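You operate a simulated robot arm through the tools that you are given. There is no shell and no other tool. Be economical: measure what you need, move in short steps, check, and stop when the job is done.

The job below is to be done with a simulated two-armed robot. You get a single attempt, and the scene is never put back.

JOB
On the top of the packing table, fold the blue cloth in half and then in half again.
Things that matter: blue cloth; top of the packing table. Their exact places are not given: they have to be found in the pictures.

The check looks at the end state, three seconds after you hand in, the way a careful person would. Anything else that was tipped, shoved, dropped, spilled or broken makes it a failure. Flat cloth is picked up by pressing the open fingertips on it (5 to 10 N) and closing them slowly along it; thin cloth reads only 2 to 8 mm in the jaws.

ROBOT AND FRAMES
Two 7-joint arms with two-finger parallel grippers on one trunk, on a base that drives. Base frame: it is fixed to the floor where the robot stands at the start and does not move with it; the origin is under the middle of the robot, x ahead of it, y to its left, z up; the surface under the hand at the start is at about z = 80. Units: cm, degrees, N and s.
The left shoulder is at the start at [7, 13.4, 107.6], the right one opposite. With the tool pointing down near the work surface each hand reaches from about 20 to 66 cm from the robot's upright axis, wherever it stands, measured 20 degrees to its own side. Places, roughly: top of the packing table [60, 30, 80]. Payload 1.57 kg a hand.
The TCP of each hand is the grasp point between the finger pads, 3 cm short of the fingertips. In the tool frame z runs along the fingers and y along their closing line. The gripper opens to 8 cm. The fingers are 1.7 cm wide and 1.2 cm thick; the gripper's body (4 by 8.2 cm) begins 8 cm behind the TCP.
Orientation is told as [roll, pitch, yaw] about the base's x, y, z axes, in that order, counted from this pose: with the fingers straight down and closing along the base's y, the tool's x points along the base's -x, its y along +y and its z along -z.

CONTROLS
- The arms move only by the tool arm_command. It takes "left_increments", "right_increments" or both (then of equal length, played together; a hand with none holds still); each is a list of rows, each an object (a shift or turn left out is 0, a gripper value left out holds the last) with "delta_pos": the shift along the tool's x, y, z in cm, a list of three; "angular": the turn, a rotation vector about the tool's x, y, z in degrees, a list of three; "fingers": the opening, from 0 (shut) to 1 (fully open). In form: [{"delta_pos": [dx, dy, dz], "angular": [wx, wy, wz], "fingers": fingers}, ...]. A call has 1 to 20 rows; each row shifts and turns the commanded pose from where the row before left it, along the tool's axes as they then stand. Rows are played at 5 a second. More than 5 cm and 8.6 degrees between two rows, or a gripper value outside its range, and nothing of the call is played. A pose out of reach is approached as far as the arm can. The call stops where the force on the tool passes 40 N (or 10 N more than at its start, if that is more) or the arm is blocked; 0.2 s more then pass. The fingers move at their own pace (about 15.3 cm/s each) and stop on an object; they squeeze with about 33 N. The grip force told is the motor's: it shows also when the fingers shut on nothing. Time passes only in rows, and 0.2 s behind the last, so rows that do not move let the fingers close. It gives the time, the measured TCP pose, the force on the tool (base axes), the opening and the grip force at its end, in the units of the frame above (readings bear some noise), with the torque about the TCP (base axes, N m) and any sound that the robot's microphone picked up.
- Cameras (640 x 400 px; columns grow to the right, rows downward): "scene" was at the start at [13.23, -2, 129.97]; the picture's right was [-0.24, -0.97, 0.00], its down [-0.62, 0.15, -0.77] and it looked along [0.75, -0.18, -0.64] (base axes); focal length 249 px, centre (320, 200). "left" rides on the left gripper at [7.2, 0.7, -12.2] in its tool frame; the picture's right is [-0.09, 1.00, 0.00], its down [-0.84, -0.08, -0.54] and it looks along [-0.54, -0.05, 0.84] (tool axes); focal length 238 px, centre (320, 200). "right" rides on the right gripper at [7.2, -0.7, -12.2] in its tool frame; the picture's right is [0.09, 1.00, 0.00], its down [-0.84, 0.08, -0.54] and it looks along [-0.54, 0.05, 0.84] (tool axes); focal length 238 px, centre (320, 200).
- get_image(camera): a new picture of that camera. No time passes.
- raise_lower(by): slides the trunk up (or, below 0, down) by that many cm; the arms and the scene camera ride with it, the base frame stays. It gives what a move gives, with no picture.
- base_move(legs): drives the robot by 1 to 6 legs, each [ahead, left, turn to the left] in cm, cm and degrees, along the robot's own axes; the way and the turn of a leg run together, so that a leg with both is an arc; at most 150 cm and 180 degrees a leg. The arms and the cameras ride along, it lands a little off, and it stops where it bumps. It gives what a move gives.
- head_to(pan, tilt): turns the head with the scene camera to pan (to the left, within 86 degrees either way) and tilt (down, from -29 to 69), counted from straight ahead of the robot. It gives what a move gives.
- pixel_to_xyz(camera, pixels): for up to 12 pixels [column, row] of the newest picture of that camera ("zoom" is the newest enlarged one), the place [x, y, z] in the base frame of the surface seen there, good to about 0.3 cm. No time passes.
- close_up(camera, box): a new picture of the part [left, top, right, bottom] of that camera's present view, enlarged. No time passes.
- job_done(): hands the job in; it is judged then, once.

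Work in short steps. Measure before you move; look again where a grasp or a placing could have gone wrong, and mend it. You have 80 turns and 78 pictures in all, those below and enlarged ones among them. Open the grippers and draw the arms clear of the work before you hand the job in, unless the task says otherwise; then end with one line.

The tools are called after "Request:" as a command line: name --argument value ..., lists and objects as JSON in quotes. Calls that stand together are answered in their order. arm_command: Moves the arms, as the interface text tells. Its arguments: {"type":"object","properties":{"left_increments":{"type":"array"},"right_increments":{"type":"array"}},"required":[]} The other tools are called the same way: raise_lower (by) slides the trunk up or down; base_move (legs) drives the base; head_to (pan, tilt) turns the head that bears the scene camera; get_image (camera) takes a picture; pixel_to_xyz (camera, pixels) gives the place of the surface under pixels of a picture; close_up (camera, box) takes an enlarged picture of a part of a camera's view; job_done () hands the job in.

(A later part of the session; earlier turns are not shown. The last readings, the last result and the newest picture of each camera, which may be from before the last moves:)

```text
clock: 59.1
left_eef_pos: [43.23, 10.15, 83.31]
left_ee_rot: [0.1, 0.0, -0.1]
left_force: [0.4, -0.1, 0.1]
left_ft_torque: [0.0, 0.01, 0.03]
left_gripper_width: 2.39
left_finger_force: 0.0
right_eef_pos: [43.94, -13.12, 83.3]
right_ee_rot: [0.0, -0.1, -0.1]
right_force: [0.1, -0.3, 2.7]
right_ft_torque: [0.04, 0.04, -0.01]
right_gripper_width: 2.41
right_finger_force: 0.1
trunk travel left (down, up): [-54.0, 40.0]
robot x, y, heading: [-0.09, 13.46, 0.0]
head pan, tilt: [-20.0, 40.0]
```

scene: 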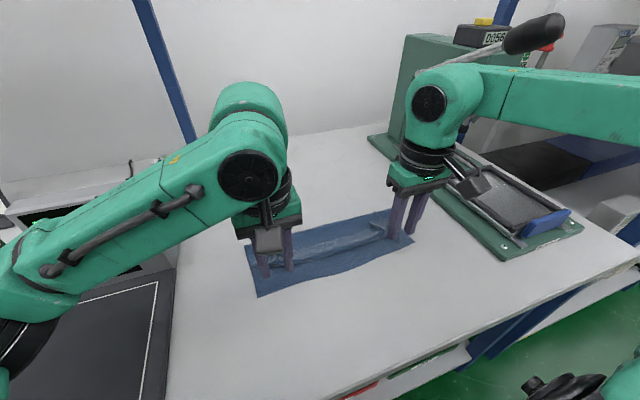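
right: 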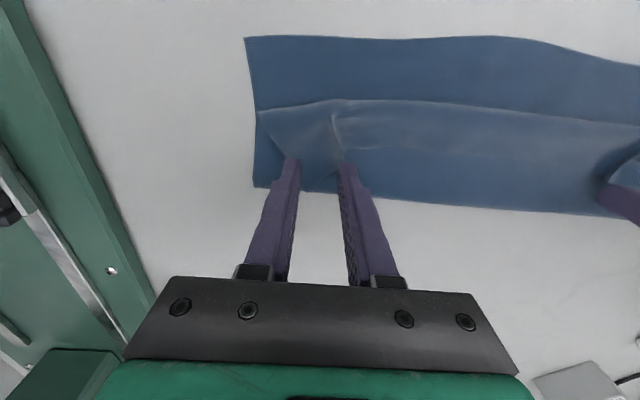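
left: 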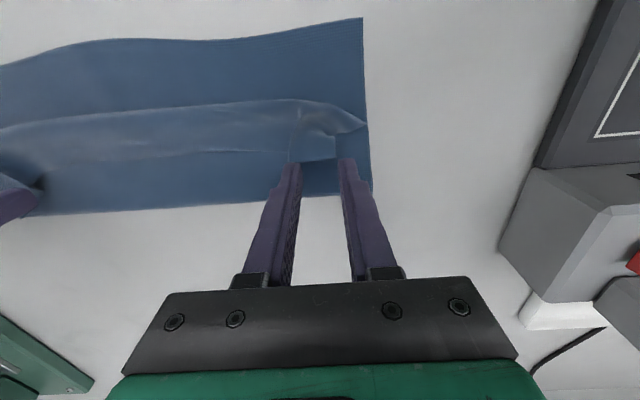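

Right at 2.7 N and left just touching. I press the left 0.15 more and drag both slowly toward the robot by 5 cm.

Request:
arm_command --left_increments '[{"delta_pos": [0, 0, 0.17]}, {"delta_pos": [0.5, 0, 0]}, {"delta_pos": [0.5, 0, 0]}, {"delta_pos": [0.5, 0, 0]}, {"delta_pos": [0.5, 0, 0]}, {"delta_pos": [0.5, 0, 0]}, {"delta_pos": [0.5, 0, 0]}, {"delta_pos": [0.5, 0, 0]}, {"delta_pos": [0.5, 0, 0]}, {}]' --right_increments '[{"delta_pos": [0, 0, 0.05]}, {"delta_pos": [0.6, 0, 0]}, {"delta_pos": [0.6, 0, 0]}, {"delta_pos": [0.6, 0, 0]}, {"delta_pos": [0.6, 0, 0]}, {"delta_pos": [0.6, 0, 0]}, {"delta_pos": [0.6, 0, 0]}, {"delta_pos": [0.6, 0, 0]}, {"delta_pos": [0.6, 0, 0]}, {}]'

Request:
get_image --camera "right"

Request:
get_image --camera "left"

```text
clock: 61.4
left_eef_pos: [39.03, 10.2, 83.22]
left_ee_rot: [-0.1, -0.1, 0.0]
left_force: [2.8, -1.4, 15.6]
left_ft_torque: [-0.26, -0.05, 0.05]
left_gripper_width: 2.4
left_finger_force: 0.2
right_eef_pos: [39.08, -12.96, 83.25]
right_ee_rot: [0.1, -0.1, -0.1]
right_force: [1.7, -0.8, 9.0]
right_ft_torque: [0.09, -0.05, -0.03]
right_gripper_width: 2.4
right_finger_force: 0.0
trunk travel left (down, up): [-54.0, 40.0]
robot x, y, heading: [0.25, 13.73, 0.0]
head pan, tilt: [-20.0, 40.0]
```

```text
23 pictures are left
```

right: 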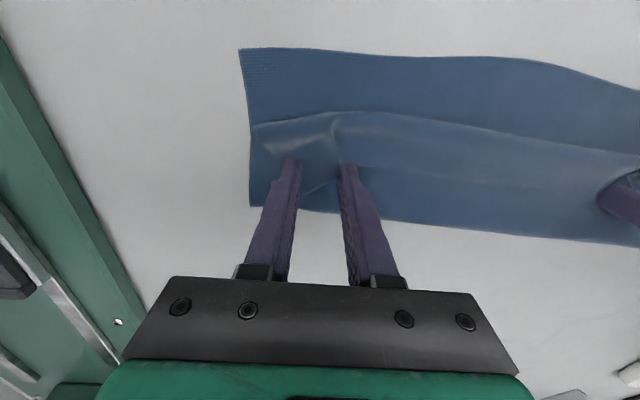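

```text
22 pictures are left
```

left: 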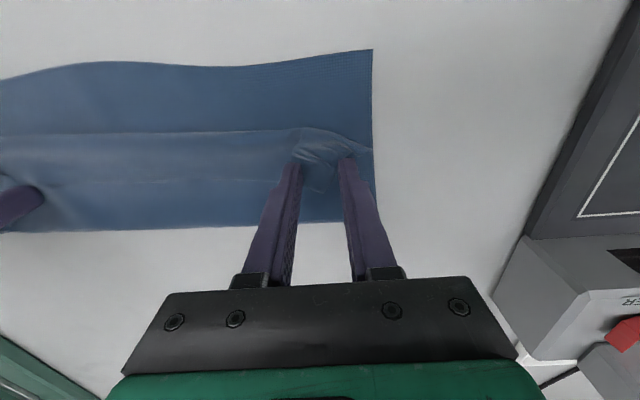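

The whole cloth slid ~4.5 cm toward me instead; the fold stayed intact. Next approach: pinch the right flap corner where the fingers straddle it, with light pressure, then lift a little to see whether only the flap comes.

Request:
arm_command --left_increments '[{"delta_pos": [0, 0, -2]}, {"delta_pos": [0, 0, -2]}, {}, {}, {}, {}, {}, {}, {}, {}, {}, {}]' --right_increments '[{"delta_pos": [0, 0, -0.1]}, {"fingers": 0.26}, {"fingers": 0.22}, {"fingers": 0.18}, {"fingers": 0.14}, {"fingers": 0.1}, {"fingers": 0.05}, {"fingers": 0}, {}, {"delta_pos": [0, 0, -1]}, {"delta_pos": [0, 0, -1]}, {}]'

Request:
get_image --camera "right"

```text
clock: 64.0
left_eef_pos: [39.32, 9.97, 87.04]
left_ee_rot: [0.0, -0.1, 0.0]
left_force: [-0.2, 0.2, 0.1]
left_ft_torque: [0.01, 0.03, -0.02]
left_gripper_width: 2.4
left_finger_force: 0.1
right_eef_pos: [39.16, -13.14, 85.33]
right_ee_rot: [0.0, 0.0, -0.1]
right_force: [1.0, 0.5, -0.2]
right_ft_torque: [-0.01, 0.0, 0.02]
right_gripper_width: 0.2
right_finger_force: 24.4
trunk travel left (down, up): [-54.0, 40.0]
robot x, y, heading: [0.08, 13.99, -0.2]
head pan, tilt: [-20.0, 40.0]
```

```text
21 pictures are left
```

right: 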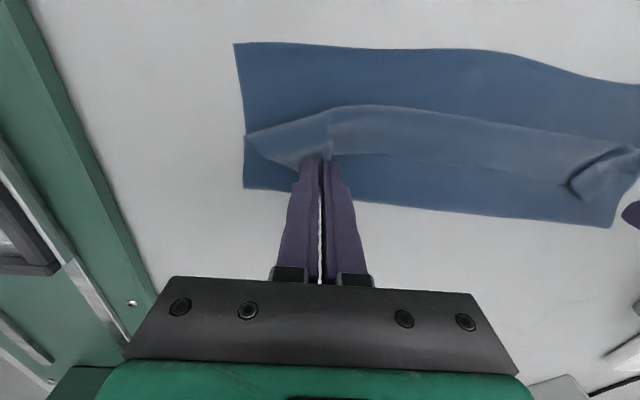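

Only the flap came up (0.2 cm in the jaws). Now the left hand pins the double layer near the fold at about (40.6, −1) while the right will pull the flap open.

Request:
arm_command --left_increments '[{"delta_pos": [-0.2, -2, 0]}, {"delta_pos": [-0.2, -2, 0]}, {"delta_pos": [-0.2, -2, 0]}, {"delta_pos": [-0.2, -2, 0]}, {"delta_pos": [-0.3, -2, 0]}, {"delta_pos": [-0.2, -1, 0]}, {"delta_pos": [0, 0, 1.8]}, {"delta_pos": [0, 0, 1.6]}, {"delta_pos": [0, 0, 0.3]}, {}]'

Request:
get_image --camera "left"

```text
clock: 66.2
left_eef_pos: [40.47, -0.9, 83.44]
left_ee_rot: [0.0, 0.0, -0.1]
left_force: [0.9, 0.0, -0.2]
left_ft_torque: [-0.01, 0.0, -0.05]
left_gripper_width: 2.39
left_finger_force: 0.0
right_eef_pos: [39.2, -13.0, 85.25]
right_ee_rot: [0.0, 0.0, -0.2]
right_force: [-0.3, 0.1, -0.6]
right_ft_torque: [-0.02, 0.01, 0.0]
right_gripper_width: 0.21
right_finger_force: 23.9
trunk travel left (down, up): [-54.0, 40.0]
robot x, y, heading: [-0.42, 13.61, -0.0]
head pan, tilt: [-20.0, 40.0]
```

```text
20 pictures are left
```

left: 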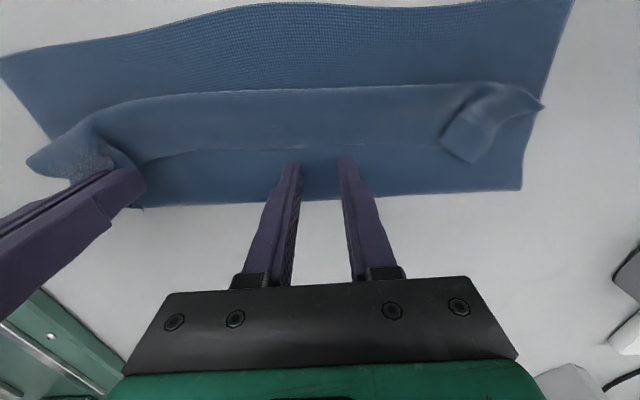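

The view is good: the left fingers sit on the double layer just behind the flap edge (row 148). I press the left hand down, then lift the right corner over and pull it toward the robot.

Request:
arm_command --left_increments '[{"delta_pos": [0, 0, 0.2]}, {"delta_pos": [0, 0, 0.15]}, {}]'

Request:
arm_command --right_increments '[{"delta_pos": [0.5, 0, -1]}, {"delta_pos": [1, 0, -0.8]}, {"delta_pos": [1, 0, 0]}, {"delta_pos": [1, 0, 0.2]}, {"delta_pos": [1, 0, 0.6]}, {"delta_pos": [1, 0, 0.6]}, {"delta_pos": [0.5, 0, 0.5]}, {}]'

Request:
get_image --camera "left"

Request:
get_image --camera "right"

```text
clock: 67.0
left_eef_pos: [40.64, -0.78, 83.06]
left_ee_rot: [0.1, -0.1, -0.1]
left_force: [0.5, -0.7, 6.5]
left_ft_torque: [-0.05, -0.01, 0.02]
left_gripper_width: 2.42
left_finger_force: 0.2
right_eef_pos: [39.11, -13.1, 85.26]
right_ee_rot: [0.0, 0.0, -0.1]
right_force: [0.6, 0.2, 0.0]
right_ft_torque: [-0.01, -0.03, 0.04]
right_gripper_width: 0.18
right_finger_force: 23.1
trunk travel left (down, up): [-54.0, 40.0]
robot x, y, heading: [-0.24, 14.12, -0.1]
head pan, tilt: [-20.0, 40.0]
```

```text
clock: 68.8
left_eef_pos: [40.37, -0.8, 83.14]
left_ee_rot: [0.0, -0.1, -0.3]
left_force: [1.6, -2.3, 11.5]
left_ft_torque: [-0.04, -0.08, 0.0]
left_gripper_width: 2.38
left_finger_force: 0.0
right_eef_pos: [33.25, -13.16, 85.15]
right_ee_rot: [-0.1, 0.0, -0.1]
right_force: [-0.3, 0.3, -0.2]
right_ft_torque: [0.03, 0.02, -0.03]
right_gripper_width: 0.2
right_finger_force: 23.1
trunk travel left (down, up): [-54.0, 40.0]
robot x, y, heading: [0.15, 13.83, 0.2]
head pan, tilt: [-20.0, 40.0]
```

```text
19 pictures are left
```

left: 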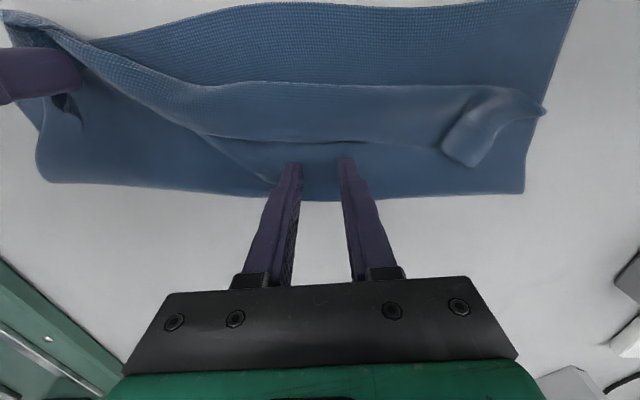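

```text
18 pictures are left
```

right: 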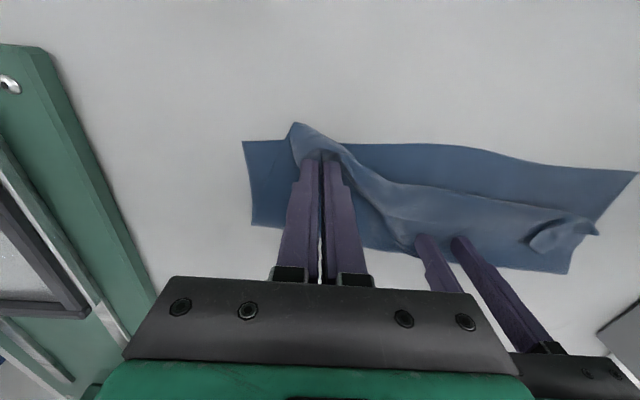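

The right corner is now carried over and the fold line held. I pull 1 cm further, lower to the table, release, and back off upward.

Request:
arm_command --right_increments '[{"delta_pos": [0.6, 0, 0.4]}, {"delta_pos": [0.6, 0, 0.5]}, {"delta_pos": [0, 0, 0.3]}, {}, {"fingers": 0.25}, {}, {"delta_pos": [0, 0, -1]}, {"delta_pos": [0, 0, -2]}, {"delta_pos": [0, 0, -2]}, {}]'

Request:
get_image --camera "right"

Request:
pixel_to_xyz --camera "right" --pixels '[[250, 140], [260, 225], [320, 135], [400, 150], [420, 220], [560, 265], [630, 180], [480, 190], [520, 165], [590, 232], [545, 240], [330, 170]]'

```text
clock: 71.0
left_eef_pos: [40.5, -0.76, 83.14]
left_ee_rot: [0.1, -0.1, -0.1]
left_force: [2.1, -1.1, 11.9]
left_ft_torque: [-0.02, -0.07, 0.0]
left_gripper_width: 2.37
left_finger_force: 0.1
right_eef_pos: [32.06, -12.92, 88.97]
right_ee_rot: [0.1, 0.0, -0.1]
right_force: [-0.3, -0.1, 1.2]
right_ft_torque: [0.02, 0.02, 0.0]
right_gripper_width: 2.01
right_finger_force: 0.0
trunk travel left (down, up): [-54.0, 40.0]
robot x, y, heading: [-0.06, 14.29, 0.1]
head pan, tilt: [-20.0, 40.0]
```

```text
17 pictures are left
```

right: 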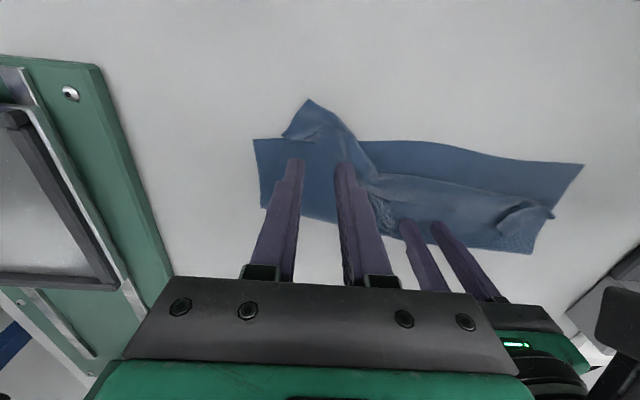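

```text
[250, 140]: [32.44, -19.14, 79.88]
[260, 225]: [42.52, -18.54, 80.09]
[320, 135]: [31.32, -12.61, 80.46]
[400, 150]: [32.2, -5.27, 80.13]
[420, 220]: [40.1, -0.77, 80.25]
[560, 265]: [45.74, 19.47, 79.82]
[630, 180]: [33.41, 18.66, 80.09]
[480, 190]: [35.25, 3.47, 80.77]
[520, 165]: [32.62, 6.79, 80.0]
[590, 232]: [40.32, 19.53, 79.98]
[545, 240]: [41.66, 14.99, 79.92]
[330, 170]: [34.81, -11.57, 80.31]
```

The right corner is over (overshooting a bit, I'll correct it later). Now I swap roles: the left hand goes to the left flap (~(38.8, 7.5)) and the right pins near (40.4, −4).

Request:
arm_command --left_increments '[{"delta_pos": [0, 0, -2]}, {"delta_pos": [0, 0, -1.5]}, {"delta_pos": [0.4, 2, 0]}, {"delta_pos": [0.4, 2, 0]}, {"delta_pos": [0.4, 2, 0]}, {"delta_pos": [0.4, 2.2, 0]}, {}, {}, {}, {}]' --right_increments '[{}, {}, {}, {}, {"delta_pos": [-2, 1.5, 0]}, {"delta_pos": [-2, 2, 0]}, {"delta_pos": [-2, 2, 0.5]}, {"delta_pos": [-2, 2, 1]}, {"delta_pos": [-0.4, 1.5, 1.5]}, {}]'

Request:
get_image --camera "left"

```text
clock: 73.2
left_eef_pos: [38.94, 7.29, 86.51]
left_ee_rot: [-0.1, 0.0, -0.1]
left_force: [-0.3, 0.8, -0.3]
left_ft_torque: [0.04, 0.0, 0.0]
left_gripper_width: 2.42
left_finger_force: 0.2
right_eef_pos: [40.36, -4.0, 85.81]
right_ee_rot: [0.1, 0.0, -0.1]
right_force: [-0.3, -0.2, 0.3]
right_ft_torque: [0.0, 0.03, -0.02]
right_gripper_width: 1.98
right_finger_force: 0.2
trunk travel left (down, up): [-54.0, 40.0]
robot x, y, heading: [0.3, 13.81, -0.2]
head pan, tilt: [-20.0, 40.0]
```

```text
16 pictures are left
```

left: 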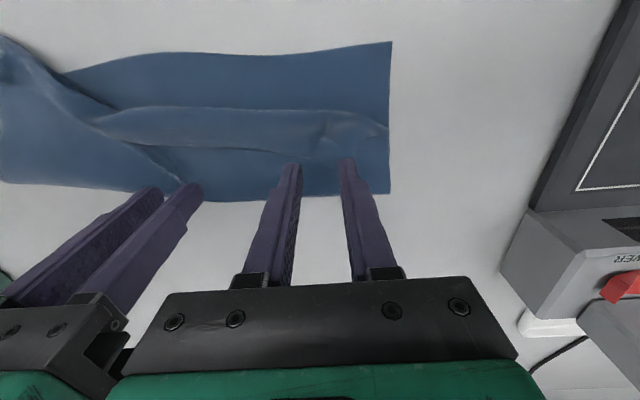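

The left flap (cols 300–375) is under the left fingers. I lower both; the right hand presses and the left goes to light contact.

Request:
arm_command --left_increments '[{"delta_pos": [0, 0.4, 1.2]}, {"delta_pos": [0, 0, 1.2]}, {"delta_pos": [0, 0, 0.6]}, {"delta_pos": [0, 0, 0.2]}, {}]' --right_increments '[{"delta_pos": [0, 0, 1]}, {"delta_pos": [0, 0, 1]}, {"delta_pos": [0, 0, 0.5]}, {"delta_pos": [0, 0, 0.3]}, {}]'

Request:
arm_command --left_increments '[{"delta_pos": [0, 0, 0.12]}, {}]' --right_increments '[{"delta_pos": [0, 0, 0.1]}, {}]'

```text
clock: 74.3
left_eef_pos: [39.05, 7.74, 83.38]
left_ee_rot: [-0.1, 0.0, -0.2]
left_force: [-0.2, 0.5, 0.7]
left_ft_torque: [0.0, -0.03, 0.0]
left_gripper_width: 2.41
left_finger_force: 0.2
right_eef_pos: [40.35, -4.11, 83.23]
right_ee_rot: [0.0, 0.1, -0.1]
right_force: [-0.8, -0.1, 3.9]
right_ft_torque: [-0.02, 0.0, -0.02]
right_gripper_width: 2.02
right_finger_force: 0.1
trunk travel left (down, up): [-54.0, 40.0]
robot x, y, heading: [-0.02, 13.86, -0.1]
head pan, tilt: [-20.0, 40.0]
```

```text
clock: 75.0
left_eef_pos: [39.0, 7.6, 83.43]
left_ee_rot: [0.0, 0.0, -0.1]
left_force: [-0.1, -0.4, -0.8]
left_ft_torque: [-0.01, -0.02, -0.01]
left_gripper_width: 2.39
left_finger_force: 0.1
right_eef_pos: [40.31, -4.14, 83.22]
right_ee_rot: [0.0, -0.1, -0.1]
right_force: [1.1, -0.8, 14.6]
right_ft_torque: [-0.09, -0.06, -0.02]
right_gripper_width: 2.0
right_finger_force: 0.1
trunk travel left (down, up): [-54.0, 40.0]
robot x, y, heading: [-0.1, 13.82, -0.1]
head pan, tilt: [-20.0, 40.0]
```

The right hand is pinning at ~14 N. I press the left a little more, close it slowly and lift 2 cm.

Request:
arm_command --left_increments '[{"delta_pos": [0, 0, 0.14]}, {"delta_pos": [0, 0, 0.08]}, {"fingers": 0.26}, {"fingers": 0.22}, {"fingers": 0.18}, {"fingers": 0.14}, {"fingers": 0.1}, {"fingers": 0.05}, {"fingers": 0}, {}, {"delta_pos": [0, 0, -1]}, {"delta_pos": [0, 0, -1]}, {}]'

Request:
get_image --camera "left"

```text
clock: 77.8
left_eef_pos: [38.92, 7.75, 85.13]
left_ee_rot: [0.0, -0.1, -0.1]
left_force: [0.5, 0.3, -0.7]
left_ft_torque: [-0.01, 0.01, -0.04]
left_gripper_width: 0.18
left_finger_force: 23.9
right_eef_pos: [40.08, -3.88, 83.21]
right_ee_rot: [0.0, -0.2, -0.1]
right_force: [4.3, -1.1, 26.3]
right_ft_torque: [-0.01, -0.15, 0.01]
right_gripper_width: 1.96
right_finger_force: 0.0
trunk travel left (down, up): [-54.0, 40.0]
robot x, y, heading: [0.31, 14.13, 0.2]
head pan, tilt: [-20.0, 40.0]
```

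```text
15 pictures are left
```

left: 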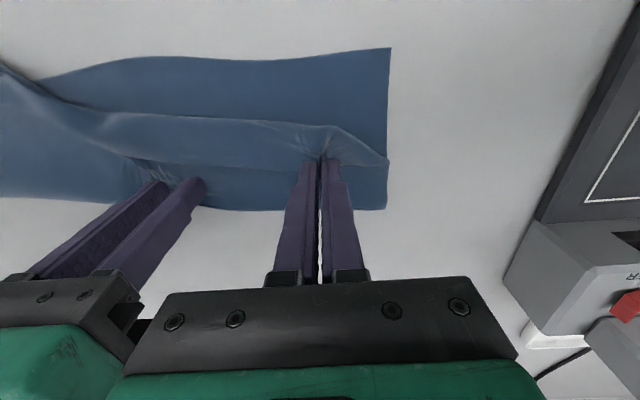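

The left flap is held. I carry it over toward the robot and slightly outward, lower and release.

Request:
arm_command --left_increments '[{"delta_pos": [0.5, 0.2, -1]}, {"delta_pos": [1, 0.2, -0.8]}, {"delta_pos": [1, 0.2, 0]}, {"delta_pos": [1, 0.2, 0.2]}, {"delta_pos": [1, 0.2, 0.6]}, {"delta_pos": [1, 0, 0.6]}, {"delta_pos": [0.5, 0, 0.9]}, {"delta_pos": [0, 0, 0.5]}, {}, {"fingers": 0.25}, {}, {"delta_pos": [0, 0, -1]}, {"delta_pos": [0, 0, -2]}, {"delta_pos": [0, 0, -2]}, {}]' --right_increments '[{"delta_pos": [0, 0, -0.12]}, {}, {}, {}, {}, {}, {}, {}, {}, {}, {}, {"delta_pos": [0, 0, -1]}, {"delta_pos": [0, 0, -2]}, {"delta_pos": [0, 0, -1]}, {}]'

Request:
close_up --camera "scene" --box '[220, 190, 440, 320]'

```text
clock: 81.0
left_eef_pos: [32.78, 8.59, 89.02]
left_ee_rot: [0.0, -0.1, 0.0]
left_force: [0.3, 0.2, -0.4]
left_ft_torque: [-0.01, 0.01, -0.01]
left_gripper_width: 2.02
left_finger_force: 0.1
right_eef_pos: [40.52, -4.12, 87.2]
right_ee_rot: [0.0, 0.1, -0.1]
right_force: [-0.4, -0.6, -0.2]
right_ft_torque: [-0.01, -0.04, 0.01]
right_gripper_width: 1.99
right_finger_force: 0.1
trunk travel left (down, up): [-54.0, 40.0]
robot x, y, heading: [0.55, 14.31, 0.3]
head pan, tilt: [-20.0, 40.0]
```

```text
2.91 times, centred on (330, 255) of scene
```

zoom: 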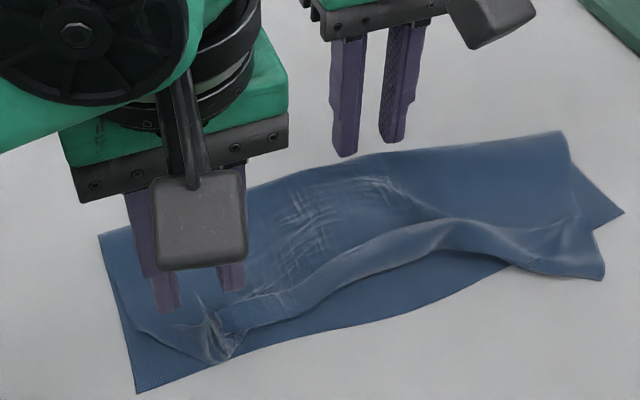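

Much better. I measure the top layer's edge and the bottom layer's outline.

Request:
pixel_to_xyz --camera "zoom" --pixels '[[135, 391], [100, 238], [115, 300], [160, 340], [215, 358], [280, 315], [400, 262], [602, 277], [603, 255], [622, 212], [562, 133], [380, 155]]'

```text
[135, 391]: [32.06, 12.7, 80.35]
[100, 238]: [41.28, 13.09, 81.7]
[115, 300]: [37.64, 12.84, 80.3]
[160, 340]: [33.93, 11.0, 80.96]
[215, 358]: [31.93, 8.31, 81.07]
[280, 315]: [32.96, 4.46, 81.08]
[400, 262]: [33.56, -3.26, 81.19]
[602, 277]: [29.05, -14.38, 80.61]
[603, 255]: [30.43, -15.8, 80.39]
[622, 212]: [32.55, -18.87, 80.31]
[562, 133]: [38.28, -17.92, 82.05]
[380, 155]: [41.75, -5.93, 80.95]
```

The left corner's edge runs diagonally from (37.6,12.8) to (31.9,8.3), so that corner is still turned, and the right side overshoots to x=29. I take a close look at the left corner.

Request:
close_up --camera "left" --box '[220, 60, 460, 210]'

```text
2.67 times, centred on (340, 135) of left
```

zoom: 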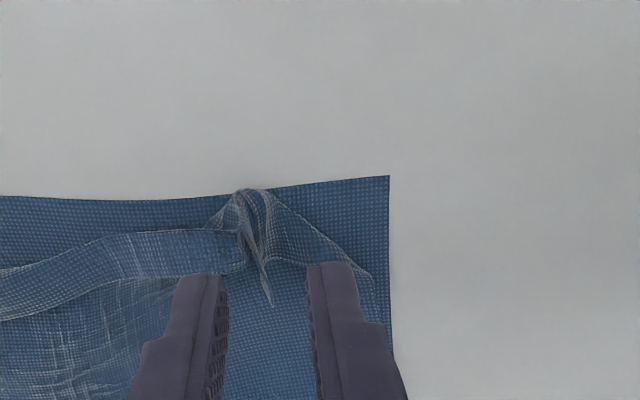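

I measure the crumple and the corner points here.

Request:
pixel_to_xyz --camera "zoom" --pixels '[[388, 178], [372, 278], [268, 300], [290, 250], [255, 195], [240, 245], [120, 240], [20, 275], [320, 240], [270, 340]]'

Request:
get_image --camera "right"

```text
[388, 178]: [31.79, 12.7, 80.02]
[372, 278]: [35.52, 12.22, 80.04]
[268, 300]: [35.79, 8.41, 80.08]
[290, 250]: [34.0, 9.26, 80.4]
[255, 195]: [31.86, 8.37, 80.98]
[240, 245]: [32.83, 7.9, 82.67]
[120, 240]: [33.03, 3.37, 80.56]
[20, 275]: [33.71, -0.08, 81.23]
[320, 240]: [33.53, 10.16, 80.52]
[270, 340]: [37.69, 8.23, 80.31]
```

```text
12 pictures are left
```

right: 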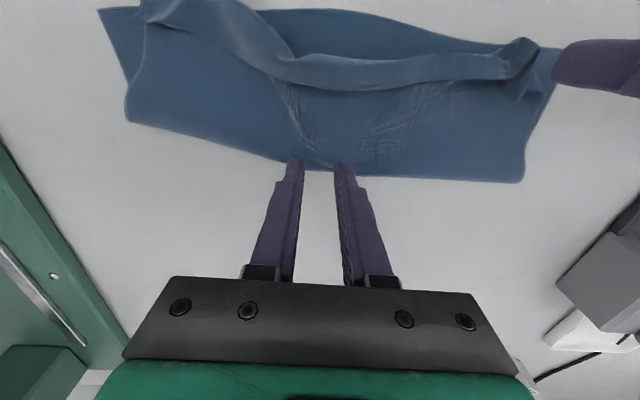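

The left corner is folded back on top: its point is at (35.8,8.4), the hinge runs diagonally, and its true place is ≈(32,12.2). I pin with the right hand, pinch near that point with the left, and flip it outward.

Request:
arm_command --left_increments '[{"delta_pos": [-1.1, 0.3, 0]}, {"delta_pos": [-1.1, 0.2, 1]}, {"delta_pos": [0, 0, 2]}, {"delta_pos": [0, 0, 1.6]}, {"delta_pos": [0, 0, 0.8]}, {"delta_pos": [0, 0, 0.3]}, {}]' --right_increments '[{"delta_pos": [0.5, 0, 1]}, {"delta_pos": [0.5, 0, 1]}, {"delta_pos": [0, 0, 1]}, {"delta_pos": [0, 0, 0.7]}, {"delta_pos": [0, 0, 0.2]}, {"delta_pos": [0, 0, 0.15]}, {}]'

Request:
arm_command --left_increments '[{"delta_pos": [0, 0, 0.12]}, {}]' --right_increments '[{}, {}]'

```text
clock: 82.5
left_eef_pos: [35.3, 9.2, 83.5]
left_ee_rot: [0.0, 0.1, -0.2]
left_force: [0.1, -0.7, -0.4]
left_ft_torque: [0.03, 0.01, 0.01]
left_gripper_width: 2.05
left_finger_force: 0.1
right_eef_pos: [39.46, -4.12, 83.16]
right_ee_rot: [0.0, 0.0, -0.2]
right_force: [0.1, -0.8, 2.9]
right_ft_torque: [-0.04, -0.02, -0.03]
right_gripper_width: 1.98
right_finger_force: 0.0
trunk travel left (down, up): [-54.0, 40.0]
robot x, y, heading: [0.19, 14.13, -0.1]
head pan, tilt: [-20.0, 40.0]
```

```text
clock: 83.2
left_eef_pos: [35.29, 9.26, 83.31]
left_ee_rot: [0.0, 0.0, -0.1]
left_force: [1.0, 0.4, 0.6]
left_ft_torque: [-0.02, -0.01, 0.01]
left_gripper_width: 2.01
left_finger_force: 0.0
right_eef_pos: [39.4, -4.13, 83.07]
right_ee_rot: [0.0, -0.1, -0.1]
right_force: [1.2, -0.6, 2.2]
right_ft_torque: [0.01, 0.0, 0.01]
right_gripper_width: 1.98
right_finger_force: 0.1
trunk travel left (down, up): [-54.0, 40.0]
robot x, y, heading: [-0.0, 14.2, 0.2]
head pan, tilt: [-20.0, 40.0]
```

I go slightly further down, close, lift 1.5 cm and look.

Request:
arm_command --left_increments '[{"delta_pos": [0, 0, 0.15]}, {}, {"fingers": 0.21}, {"fingers": 0.17}, {"fingers": 0.13}, {"fingers": 0.09}, {"fingers": 0.05}, {"fingers": 0}, {}, {"delta_pos": [0, 0, -0.8]}, {"delta_pos": [0, 0, -0.8]}, {}]' --right_increments '[{"delta_pos": [0, 0, 0.08]}, {}, {}, {}, {}, {}, {}, {}, {}, {}, {}, {}]'

Request:
close_up --camera "left" --box '[160, 40, 480, 240]'

```text
clock: 85.8
left_eef_pos: [35.03, 9.3, 84.74]
left_ee_rot: [0.0, -0.1, -0.1]
left_force: [-1.2, 0.3, 0.2]
left_ft_torque: [-0.01, -0.01, -0.01]
left_gripper_width: 0.18
left_finger_force: 23.5
right_eef_pos: [39.23, -4.03, 83.12]
right_ee_rot: [-0.1, 0.0, 0.0]
right_force: [2.1, -0.7, 17.6]
right_ft_torque: [-0.05, -0.07, 0.02]
right_gripper_width: 2.01
right_finger_force: 0.0
trunk travel left (down, up): [-54.0, 40.0]
robot x, y, heading: [-0.1, 13.72, 0.4]
head pan, tilt: [-20.0, 40.0]
```

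```text
2.00 times, centred on (320, 140) of left
```

zoom: 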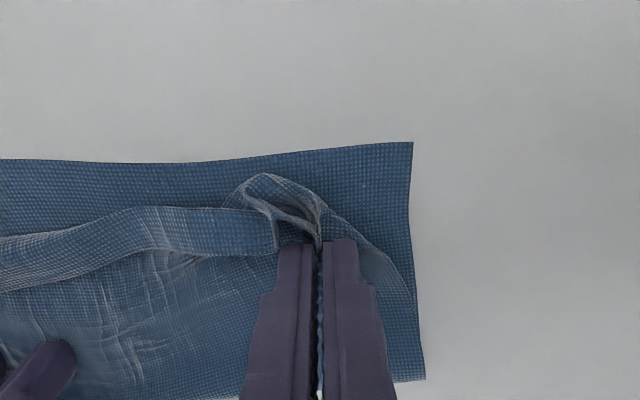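

The corner's cloth is between the fingers. I flip it up and out to about (31.8, 12.4) and release.

Request:
arm_command --left_increments '[{"delta_pos": [0.4, 0.4, -0.8]}, {"delta_pos": [0.6, 0.6, -0.6]}, {"delta_pos": [0.8, 0.7, 0]}, {"delta_pos": [0.8, 0.7, 0.4]}, {"delta_pos": [0.8, 0.7, 0.8]}, {"delta_pos": [0.2, 0.2, 0.9]}, {"delta_pos": [0, 0, 0.6]}, {}, {"fingers": 0.2}, {}, {"delta_pos": [0.3, 0, -1]}, {"delta_pos": [0, 0, -2]}, {"delta_pos": [0, 0, -2]}, {}]'

Request:
get_image --camera "left"

```text
clock: 88.8
left_eef_pos: [31.21, 12.7, 88.38]
left_ee_rot: [0.0, -0.2, -0.1]
left_force: [-0.4, 0.9, 0.5]
left_ft_torque: [-0.04, 0.02, -0.03]
left_gripper_width: 1.61
left_finger_force: 0.2
right_eef_pos: [39.37, -4.04, 83.11]
right_ee_rot: [0.0, 0.0, 0.0]
right_force: [0.4, 1.2, 16.9]
right_ft_torque: [0.03, 0.02, 0.05]
right_gripper_width: 2.03
right_finger_force: 0.1
trunk travel left (down, up): [-54.0, 40.0]
robot x, y, heading: [-0.43, 14.08, -0.2]
head pan, tilt: [-20.0, 40.0]
```

```text
10 pictures are left
```

left: 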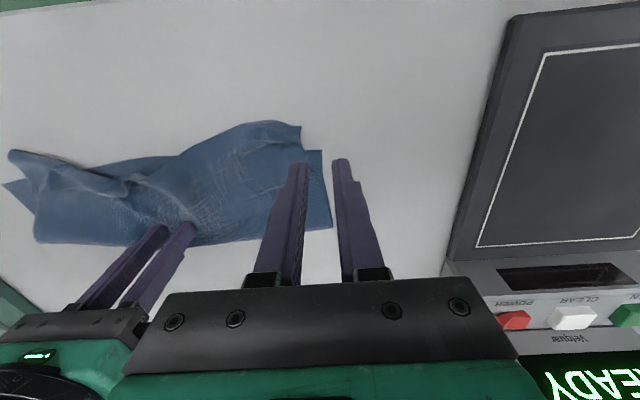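

The left half is now opened out flat. I measure the outline.

Request:
pixel_to_xyz --camera "left" --pixels '[[298, 127], [302, 147], [320, 152], [330, 225], [270, 123], [240, 128], [190, 152], [140, 170], [12, 153], [8, 187], [40, 240], [140, 242]]'

```text
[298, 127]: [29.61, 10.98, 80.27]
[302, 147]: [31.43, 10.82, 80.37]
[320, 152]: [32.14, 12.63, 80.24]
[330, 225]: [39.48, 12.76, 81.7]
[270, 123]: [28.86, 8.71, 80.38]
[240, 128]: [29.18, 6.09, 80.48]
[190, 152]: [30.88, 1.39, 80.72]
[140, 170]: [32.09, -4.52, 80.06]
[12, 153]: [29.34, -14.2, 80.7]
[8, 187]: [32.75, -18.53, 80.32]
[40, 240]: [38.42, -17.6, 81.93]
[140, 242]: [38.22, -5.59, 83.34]
```

The top layer now overhangs the near edge by ~2.5 cm and its corners sit inward (left (29.6,11), right (29.3,−14.2)). I pinch both top corners on the overhang and pull them outward and forward into line. First I position over them.

Request:
arm_command --left_increments '[{"delta_pos": [0.2, -1, 0], "fingers": 0.25}, {"delta_pos": [0.2, -1, 0]}, {"delta_pos": [0, -1, 1.5]}, {"delta_pos": [0, 0, 1.5]}, {"delta_pos": [0, 0, 1]}, {"delta_pos": [0, 0, 0.8]}, {}, {}, {}, {}, {}]' --right_increments '[{"delta_pos": [0, 0, -2]}, {"delta_pos": [0, 0, -2]}, {"delta_pos": [2, -2, -0.5]}, {"delta_pos": [2, -2, 0]}, {"delta_pos": [2, -2, 0]}, {"delta_pos": [2, -2, 0]}, {"delta_pos": [0.8, -1.3, 0.5]}, {"delta_pos": [0, 0, 1.5]}, {"delta_pos": [0, 0, 1.5]}, {"delta_pos": [0, 0, 0.6]}, {}]'

Request:
get_image --camera "right"

```text
clock: 91.2
left_eef_pos: [30.87, 9.43, 83.59]
left_ee_rot: [0.0, 0.1, -0.1]
left_force: [0.2, 0.5, -0.4]
left_ft_torque: [-0.02, 0.01, -0.03]
left_gripper_width: 2.01
left_finger_force: 0.1
right_eef_pos: [30.49, -13.32, 83.35]
right_ee_rot: [0.0, 0.1, -0.1]
right_force: [0.0, 0.3, -0.3]
right_ft_torque: [-0.03, 0.0, -0.01]
right_gripper_width: 2.0
right_finger_force: 0.1
trunk travel left (down, up): [-54.0, 40.0]
robot x, y, heading: [-0.1, 13.6, 0.1]
head pan, tilt: [-20.0, 40.0]
```

```text
9 pictures are left
```

right: 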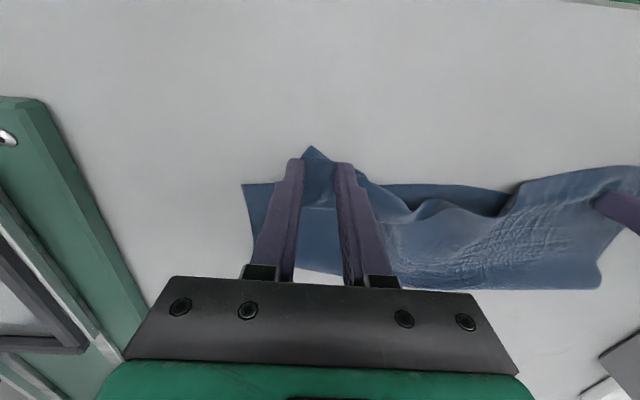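

The right fingers straddle the corner tip. I press down, close both, and lift 1 cm.

Request:
arm_command --left_increments '[{"delta_pos": [0, 0, 0.3]}, {"delta_pos": [0, 0, 0.2]}, {"delta_pos": [0, 0, 0.07]}, {"fingers": 0.21}, {"fingers": 0.17}, {"fingers": 0.13}, {"fingers": 0.09}, {"fingers": 0.05}, {"fingers": 0}, {}, {"delta_pos": [0, 0, -1]}, {}]' --right_increments '[{"delta_pos": [0, 0, 0.15]}, {"delta_pos": [0, 0, 0.12]}, {"delta_pos": [0, 0, 0.07]}, {"fingers": 0.21}, {"fingers": 0.17}, {"fingers": 0.13}, {"fingers": 0.09}, {"fingers": 0.05}, {"fingers": 0}, {}, {"delta_pos": [0, 0, -1]}, {}]'

Request:
get_image --camera "right"

```text
clock: 93.8
left_eef_pos: [30.91, 9.66, 83.98]
left_ee_rot: [0.0, 0.1, -0.1]
left_force: [0.2, -0.6, -0.3]
left_ft_torque: [0.0, 0.0, -0.01]
left_gripper_width: 0.19
left_finger_force: 23.6
right_eef_pos: [30.58, -13.25, 83.9]
right_ee_rot: [0.2, 0.0, -0.2]
right_force: [-0.4, -0.1, -0.8]
right_ft_torque: [-0.01, -0.01, 0.02]
right_gripper_width: 0.12
right_finger_force: 23.5
trunk travel left (down, up): [-54.0, 40.0]
robot x, y, heading: [-0.2, 13.5, -0.1]
head pan, tilt: [-20.0, 40.0]
```

```text
8 pictures are left
```

right: 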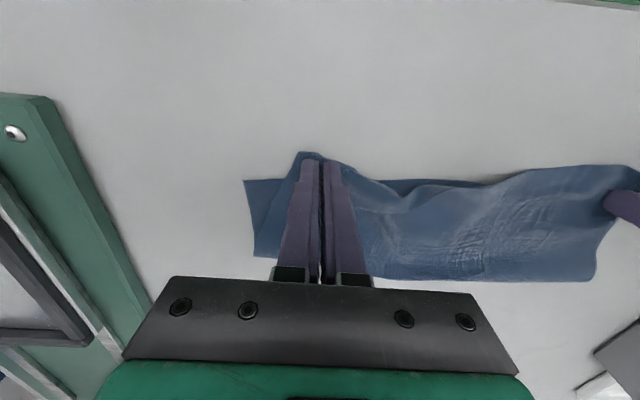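

Both corners are held. I stretch them apart (left +1.3, right −3.0 in y) while lifting slightly, move them forward about 2 cm, lay down, release and rise.

Request:
arm_command --left_increments '[{"delta_pos": [0, 0.4, -0.7]}, {"delta_pos": [0, 0.4, -0.5]}, {"delta_pos": [-0.4, 0.3, 0]}, {"delta_pos": [-0.4, 0.2, 0]}, {"delta_pos": [-0.4, 0, 0.3]}, {"delta_pos": [-0.4, 0, 0.6]}, {"delta_pos": [0, 0, 0.7]}, {}, {"fingers": 0.25}, {}, {"delta_pos": [0, 0, -1]}, {"delta_pos": [0, 0, -2.5]}, {"delta_pos": [0, 0, -2.5]}, {}]' --right_increments '[{"delta_pos": [0, -0.8, -0.7]}, {"delta_pos": [0, -0.8, -0.5]}, {"delta_pos": [-0.6, -0.8, 0]}, {"delta_pos": [-0.6, -0.6, 0]}, {"delta_pos": [-0.6, 0, 0.3]}, {"delta_pos": [-0.5, 0, 0.6]}, {"delta_pos": [0, 0, 0.7]}, {}, {"fingers": 0.25}, {}, {"delta_pos": [0, 0, -1]}, {"delta_pos": [0, 0, -2.5]}, {"delta_pos": [0, 0, -2.5]}, {}]'

Request:
close_up --camera "scene" --box '[200, 180, 440, 330]'

```text
clock: 96.8
left_eef_pos: [32.54, 10.77, 89.75]
left_ee_rot: [0.0, 0.0, 0.0]
left_force: [0.4, 0.2, -0.4]
left_ft_torque: [-0.03, -0.01, -0.02]
left_gripper_width: 2.0
left_finger_force: 0.0
right_eef_pos: [32.79, -16.5, 89.63]
right_ee_rot: [0.1, 0.1, -0.1]
right_force: [-0.1, 0.4, 0.9]
right_ft_torque: [0.02, 0.02, -0.02]
right_gripper_width: 2.02
right_finger_force: 0.1
trunk travel left (down, up): [-54.0, 40.0]
robot x, y, heading: [0.27, 14.01, 0.0]
head pan, tilt: [-20.0, 40.0]
```

```text
2.67 times, centred on (320, 255) of scene
```

zoom: 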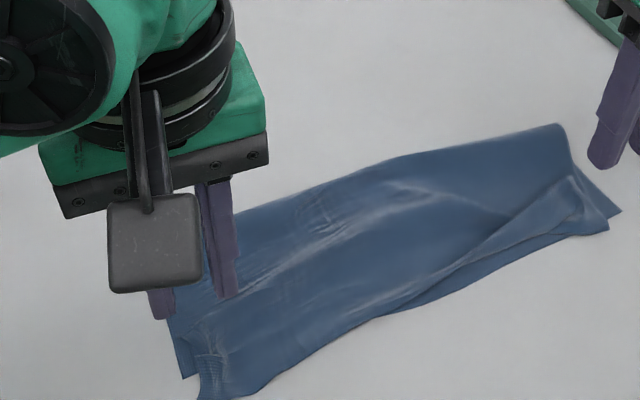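

The first fold is now good: two layers, about 10 × 31 cm. For the second fold, the right hand will take the left end (closing along x, so yaw +90°) and bring it to the right; I clear the left hand and move the right hand over.

Request:
arm_command --left_increments '[{"delta_pos": [0, 2, -2]}, {"delta_pos": [0, 3, -1]}, {"delta_pos": [0, 3, -1]}, {"delta_pos": [0, 3, 0]}, {"delta_pos": [0, 3, 0]}, {}, {}, {}, {}, {}, {}, {}, {}, {}, {}, {}, {}, {}, {}, {}]' --right_increments '[{"delta_pos": [0, 0, -2]}, {"delta_pos": [-0.4, 4, -1]}, {"delta_pos": [-0.4, 4, 0]}, {"delta_pos": [-0.4, 4, 0]}, {"delta_pos": [-0.4, 4, 0]}, {"delta_pos": [-0.4, 4, 0]}, {"delta_pos": [-0.4, 4, 0]}, {"delta_pos": [-0.4, 3.5, 0]}, {"angular": [0, 0, -8.2]}, {"angular": [0, 0, -8.2]}, {"angular": [0, 0, -8.2]}, {"angular": [0, 0, -8.2]}, {"angular": [0, 0, -8.2]}, {"angular": [0, 0, -8.2]}, {"angular": [0, 0, -8.2]}, {"angular": [0, 0, -8.2]}, {"angular": [0, 0, -8.2]}, {"angular": [0, 0, -8.2]}, {"angular": [0, 0, -8]}, {}]'

Request:
get_image --camera "right"

```text
clock: 101.0
left_eef_pos: [32.68, 24.63, 93.7]
left_ee_rot: [0.0, 0.1, -0.1]
left_force: [0.5, 0.1, -0.6]
left_ft_torque: [0.0, 0.02, 0.0]
left_gripper_width: 2.0
left_finger_force: 0.0
right_eef_pos: [20.44, 9.93, 91.13]
right_ee_rot: [-0.1, -0.1, 89.7]
right_force: [0.4, -0.7, 0.4]
right_ft_torque: [-0.01, 0.0, -0.01]
right_gripper_width: 2.01
right_finger_force: 0.1
right hand out of reach, approached as far as the arm can: row 8, 16, 17, 18, 19
trunk travel left (down, up): [-54.0, 40.0]
robot x, y, heading: [-0.08, 13.82, 0.2]
head pan, tilt: [-20.0, 40.0]
```

```text
6 pictures are left
```

right: 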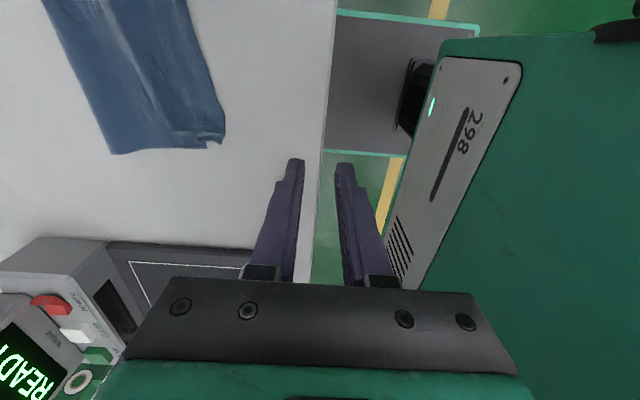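

The yaw worked, but the hand was pushed back to x=20 by its reach limit. I move it forward over the cloth's left end.

Request:
arm_command --right_increments '[{"delta_pos": [0, -3, 0]}, {"delta_pos": [0, -3, 0]}, {"delta_pos": [0, -3, 0]}, {"delta_pos": [0, -3, 0]}, {"delta_pos": [0, -3, 0]}, {}]'

```text
clock: 102.3
left_eef_pos: [32.43, 24.68, 93.72]
left_ee_rot: [0.0, 0.0, -0.1]
left_force: [-0.5, -0.2, 1.0]
left_ft_torque: [0.02, 0.0, -0.03]
left_gripper_width: 2.01
left_finger_force: 0.1
right_eef_pos: [20.45, 9.85, 91.12]
right_ee_rot: [-0.1, -0.1, 89.6]
right_force: [0.1, 0.0, -0.2]
right_ft_torque: [0.03, -0.01, 0.01]
right_gripper_width: 2.0
right_finger_force: 0.1
right hand out of reach, approached as far as the arm can: row 1, 2, 3, 4, 5
trunk travel left (down, up): [-54.0, 40.0]
robot x, y, heading: [0.08, 13.9, -0.1]
head pan, tilt: [-20.0, 40.0]
```

Yaw +90° hits a joint limit, so I turn back to yaw 0 and will use a pinch closing along y instead.

Request:
arm_command --right_increments '[{"angular": [0, 0, 8.2]}, {"angular": [0, 0, 8.2]}, {"angular": [0, 0, 8.2]}, {"angular": [0, 0, 8.2]}, {"angular": [0, 0, 8.2]}, {"angular": [0, 0, 8.2]}, {"angular": [0, 0, 8.2]}, {"angular": [0, 0, 8.2]}, {"angular": [0, 0, 8.2]}, {"angular": [0, 0, 8.2]}, {"angular": [0, 0, 7.6]}, {"delta_pos": [-3, 0, 0]}, {"delta_pos": [-3, 0, 0]}, {"delta_pos": [-3, 0, 0]}, {"delta_pos": [-3, 0, 0]}, {"delta_pos": [-2.5, 0, 0]}, {}]'

```text
clock: 104.2
left_eef_pos: [32.49, 24.54, 93.72]
left_ee_rot: [0.0, 0.0, -0.1]
left_force: [0.6, -0.6, -0.2]
left_ft_torque: [-0.02, 0.0, 0.0]
left_gripper_width: 2.02
left_finger_force: 0.1
right_eef_pos: [20.61, 10.0, 91.35]
right_ee_rot: [0.1, -0.2, 23.7]
right_force: [2.9, 2.6, 3.0]
right_ft_torque: [-0.4, 0.63, -0.1]
right_gripper_width: 2.02
right_finger_force: 0.1
trunk travel left (down, up): [-54.0, 40.0]
robot x, y, heading: [0.23, 14.06, -0.0]
head pan, tilt: [-20.0, 40.0]
stopped in row 9 (right hand): the force on the tool passed its limit at 56 N (the readings are from after the stop); the commanded pose is now the measured one
```

The turn stopped on contact close to the chest, at yaw 24°. I move the hand forward, away from the body, before turning further.

Request:
arm_command --right_increments '[{"delta_pos": [-1.4, -0.6, -0.5]}, {"delta_pos": [-1.8, -0.8, 0]}, {"delta_pos": [-2.7, -1.2, 0]}, {"delta_pos": [-2.7, -1.2, 0]}, {"delta_pos": [-2.7, -1.2, 0]}, {}]'

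```text
clock: 105.6
left_eef_pos: [32.48, 24.58, 93.66]
left_ee_rot: [-0.1, 0.0, 0.0]
left_force: [-0.9, 0.0, 0.5]
left_ft_torque: [-0.01, 0.0, 0.01]
left_gripper_width: 2.0
left_finger_force: 0.1
right_eef_pos: [32.75, 9.88, 91.66]
right_ee_rot: [0.0, -0.1, 23.6]
right_force: [0.0, -0.8, 0.0]
right_ft_torque: [-0.02, -0.01, 0.0]
right_gripper_width: 2.0
right_finger_force: 0.0
trunk travel left (down, up): [-54.0, 40.0]
robot x, y, heading: [-0.13, 13.9, -0.1]
head pan, tilt: [-20.0, 40.0]
```

Free again. I turn to yaw 0 and centre over the left end at about (35.8, 10), then look.

Request:
arm_command --right_increments '[{"angular": [0, 0, 8]}, {"angular": [0, 0, 8]}, {"angular": [0, 0, 7.6]}, {"delta_pos": [-1.5, 0, 1.5], "fingers": 0.4}, {"delta_pos": [-1.5, 0, 2.5]}, {"delta_pos": [0, 0, 2.5]}, {}]'

Request:
get_image --camera "right"

```text
clock: 107.2
left_eef_pos: [32.48, 24.64, 93.62]
left_ee_rot: [0.0, -0.1, -0.1]
left_force: [0.0, -0.4, 1.1]
left_ft_torque: [-0.01, 0.01, -0.01]
left_gripper_width: 2.01
left_finger_force: 0.1
right_eef_pos: [35.85, 9.99, 85.36]
right_ee_rot: [0.1, -0.1, 0.0]
right_force: [-0.6, -0.3, 0.1]
right_ft_torque: [0.02, 0.01, 0.01]
right_gripper_width: 3.2
right_finger_force: 0.1
trunk travel left (down, up): [-54.0, 40.0]
robot x, y, heading: [0.06, 14.14, -0.1]
head pan, tilt: [-20.0, 40.0]
```

```text
5 pictures are left
```

right: 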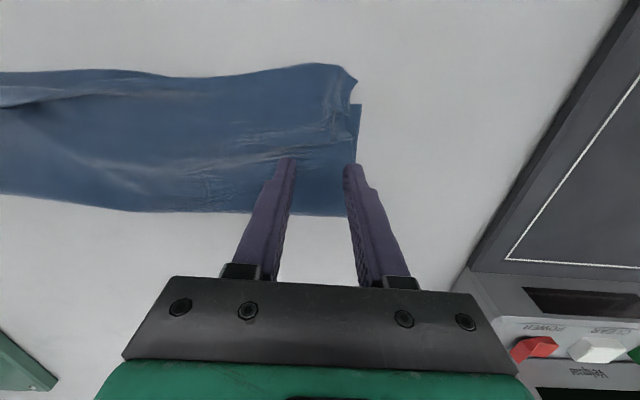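

The outer finger is right at the cloth's end (col 355), so I shift 0.8 cm inward and lower to contact.

Request:
arm_command --right_increments '[{"delta_pos": [0, -0.8, 0.8]}, {"delta_pos": [0, 0, 0.8]}, {"delta_pos": [0, 0, 0.4]}, {"delta_pos": [0, 0, 0.2]}, {}]'

Request:
arm_command --right_increments '[{"delta_pos": [0, 0, 0.15]}, {}]'

```text
clock: 108.4
left_eef_pos: [32.45, 24.55, 93.68]
left_ee_rot: [-0.1, 0.0, 0.0]
left_force: [0.3, -0.5, 0.8]
left_ft_torque: [-0.01, -0.03, -0.01]
left_gripper_width: 2.0
left_finger_force: 0.0
right_eef_pos: [35.85, 9.08, 83.29]
right_ee_rot: [0.1, -0.2, 0.1]
right_force: [-0.2, -0.4, 0.4]
right_ft_torque: [-0.01, -0.02, 0.03]
right_gripper_width: 3.18
right_finger_force: 0.0
trunk travel left (down, up): [-54.0, 40.0]
robot x, y, heading: [0.29, 13.87, -0.1]
head pan, tilt: [-20.0, 40.0]
```

```text
clock: 109.0
left_eef_pos: [32.48, 24.55, 93.68]
left_ee_rot: [0.0, 0.1, -0.1]
left_force: [-0.3, -0.3, 0.2]
left_ft_torque: [0.0, 0.01, 0.0]
left_gripper_width: 1.98
left_finger_force: 0.2
right_eef_pos: [35.91, 9.08, 83.23]
right_ee_rot: [0.1, -0.2, 0.1]
right_force: [0.6, -0.1, 8.9]
right_ft_torque: [0.16, 0.0, -0.01]
right_gripper_width: 3.17
right_finger_force: 0.1
trunk travel left (down, up): [-54.0, 40.0]
robot x, y, heading: [0.08, 13.9, -0.2]
head pan, tilt: [-20.0, 40.0]
```

At 8.9 N I press a touch more so both layers ruck together, and close slowly.

Request:
arm_command --right_increments '[{"delta_pos": [0, 0, 0.06]}, {"fingers": 0.36}, {"fingers": 0.32}, {"fingers": 0.28}, {"fingers": 0.24}, {"fingers": 0.2}, {"fingers": 0.16}, {"fingers": 0.12}, {"fingers": 0.08}, {"fingers": 0.04}, {"fingers": 0}, {}, {"delta_pos": [0, 0, -1]}, {"delta_pos": [0, 0, -1.5]}, {}]'

Request:
get_image --camera "right"

```text
clock: 112.2
left_eef_pos: [32.65, 24.64, 93.64]
left_ee_rot: [0.1, -0.1, -0.1]
left_force: [0.7, 0.0, 0.5]
left_ft_torque: [-0.01, -0.02, 0.0]
left_gripper_width: 2.02
left_finger_force: 0.1
right_eef_pos: [35.93, 8.94, 85.18]
right_ee_rot: [0.1, -0.1, 0.1]
right_force: [1.1, -0.4, 0.2]
right_ft_torque: [-0.01, 0.03, 0.02]
right_gripper_width: 0.25
right_finger_force: 24.0
trunk travel left (down, up): [-54.0, 40.0]
robot x, y, heading: [-0.04, 13.94, 0.0]
head pan, tilt: [-20.0, 40.0]
```

```text
4 pictures are left
```

right: 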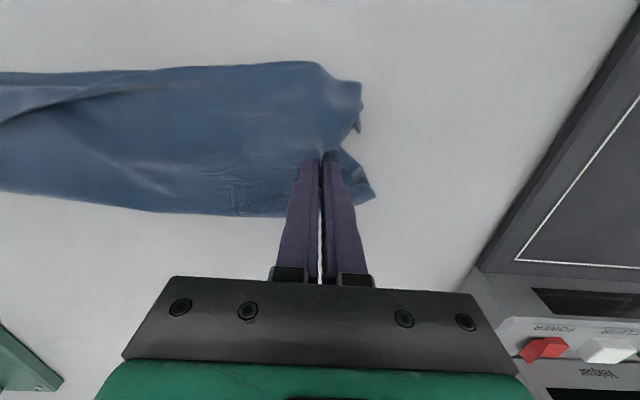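

The jaws read 0.25 cm, more than the single layer, and the whole end hangs from the fingers, so both layers are held. I raise it upright over the middle line (y≈−2) and lay it down along the 45° line to the right.

Request:
arm_command --right_increments '[{"delta_pos": [0, -1.2, -1.6]}, {"delta_pos": [0, -1.5, -1.6]}, {"delta_pos": [0, -1.6, -1.5]}, {"delta_pos": [0, -1.6, -1.5]}, {"delta_pos": [0, -1.6, -1.4]}, {"delta_pos": [0, -1.7, -1.4]}, {"delta_pos": [0, -1.7, -1.3]}, {}, {}, {"delta_pos": [0, -1.45, 1.4]}, {"delta_pos": [0, -1.45, 1.4]}, {"delta_pos": [0, -1.45, 1.4]}, {"delta_pos": [0, -1.45, 1.4]}, {"delta_pos": [0, -1.45, 1.4]}, {"delta_pos": [0, -1.45, 1.4]}, {"delta_pos": [0, -1.45, 1.4]}, {}]'

Request:
get_image --camera "scene"

```text
clock: 115.8
left_eef_pos: [32.53, 24.64, 93.66]
left_ee_rot: [0.0, 0.0, -0.1]
left_force: [0.1, 0.0, -0.9]
left_ft_torque: [0.01, -0.01, 0.02]
left_gripper_width: 2.02
left_finger_force: 0.0
right_eef_pos: [35.9, -11.96, 85.87]
right_ee_rot: [0.1, -0.2, 0.2]
right_force: [0.8, 0.5, -0.5]
right_ft_torque: [-0.03, 0.01, 0.0]
right_gripper_width: 0.25
right_finger_force: 23.3
trunk travel left (down, up): [-54.0, 40.0]
robot x, y, heading: [0.13, 13.94, -0.1]
head pan, tilt: [-20.0, 40.0]
```

```text
3 pictures are left
```

scene: 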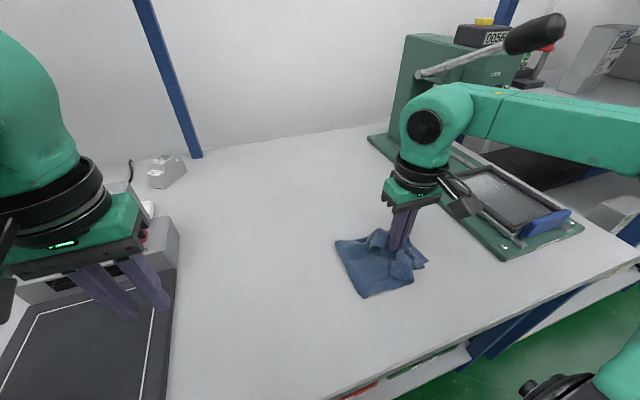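

The left end is folded over onto the right half. I measure the fold line, the hanging flap and the right end of the bottom.

Request:
pixel_to_xyz --camera "scene" --pixels '[[337, 243], [363, 295], [350, 268], [380, 232], [412, 282], [426, 265], [420, 252], [405, 270], [375, 265], [395, 262]]'

```text
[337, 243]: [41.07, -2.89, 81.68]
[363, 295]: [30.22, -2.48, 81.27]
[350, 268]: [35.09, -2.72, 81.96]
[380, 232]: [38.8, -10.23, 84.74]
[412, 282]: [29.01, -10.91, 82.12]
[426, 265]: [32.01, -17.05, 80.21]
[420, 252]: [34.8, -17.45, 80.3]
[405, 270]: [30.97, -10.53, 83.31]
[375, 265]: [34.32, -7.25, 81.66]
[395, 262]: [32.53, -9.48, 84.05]
```

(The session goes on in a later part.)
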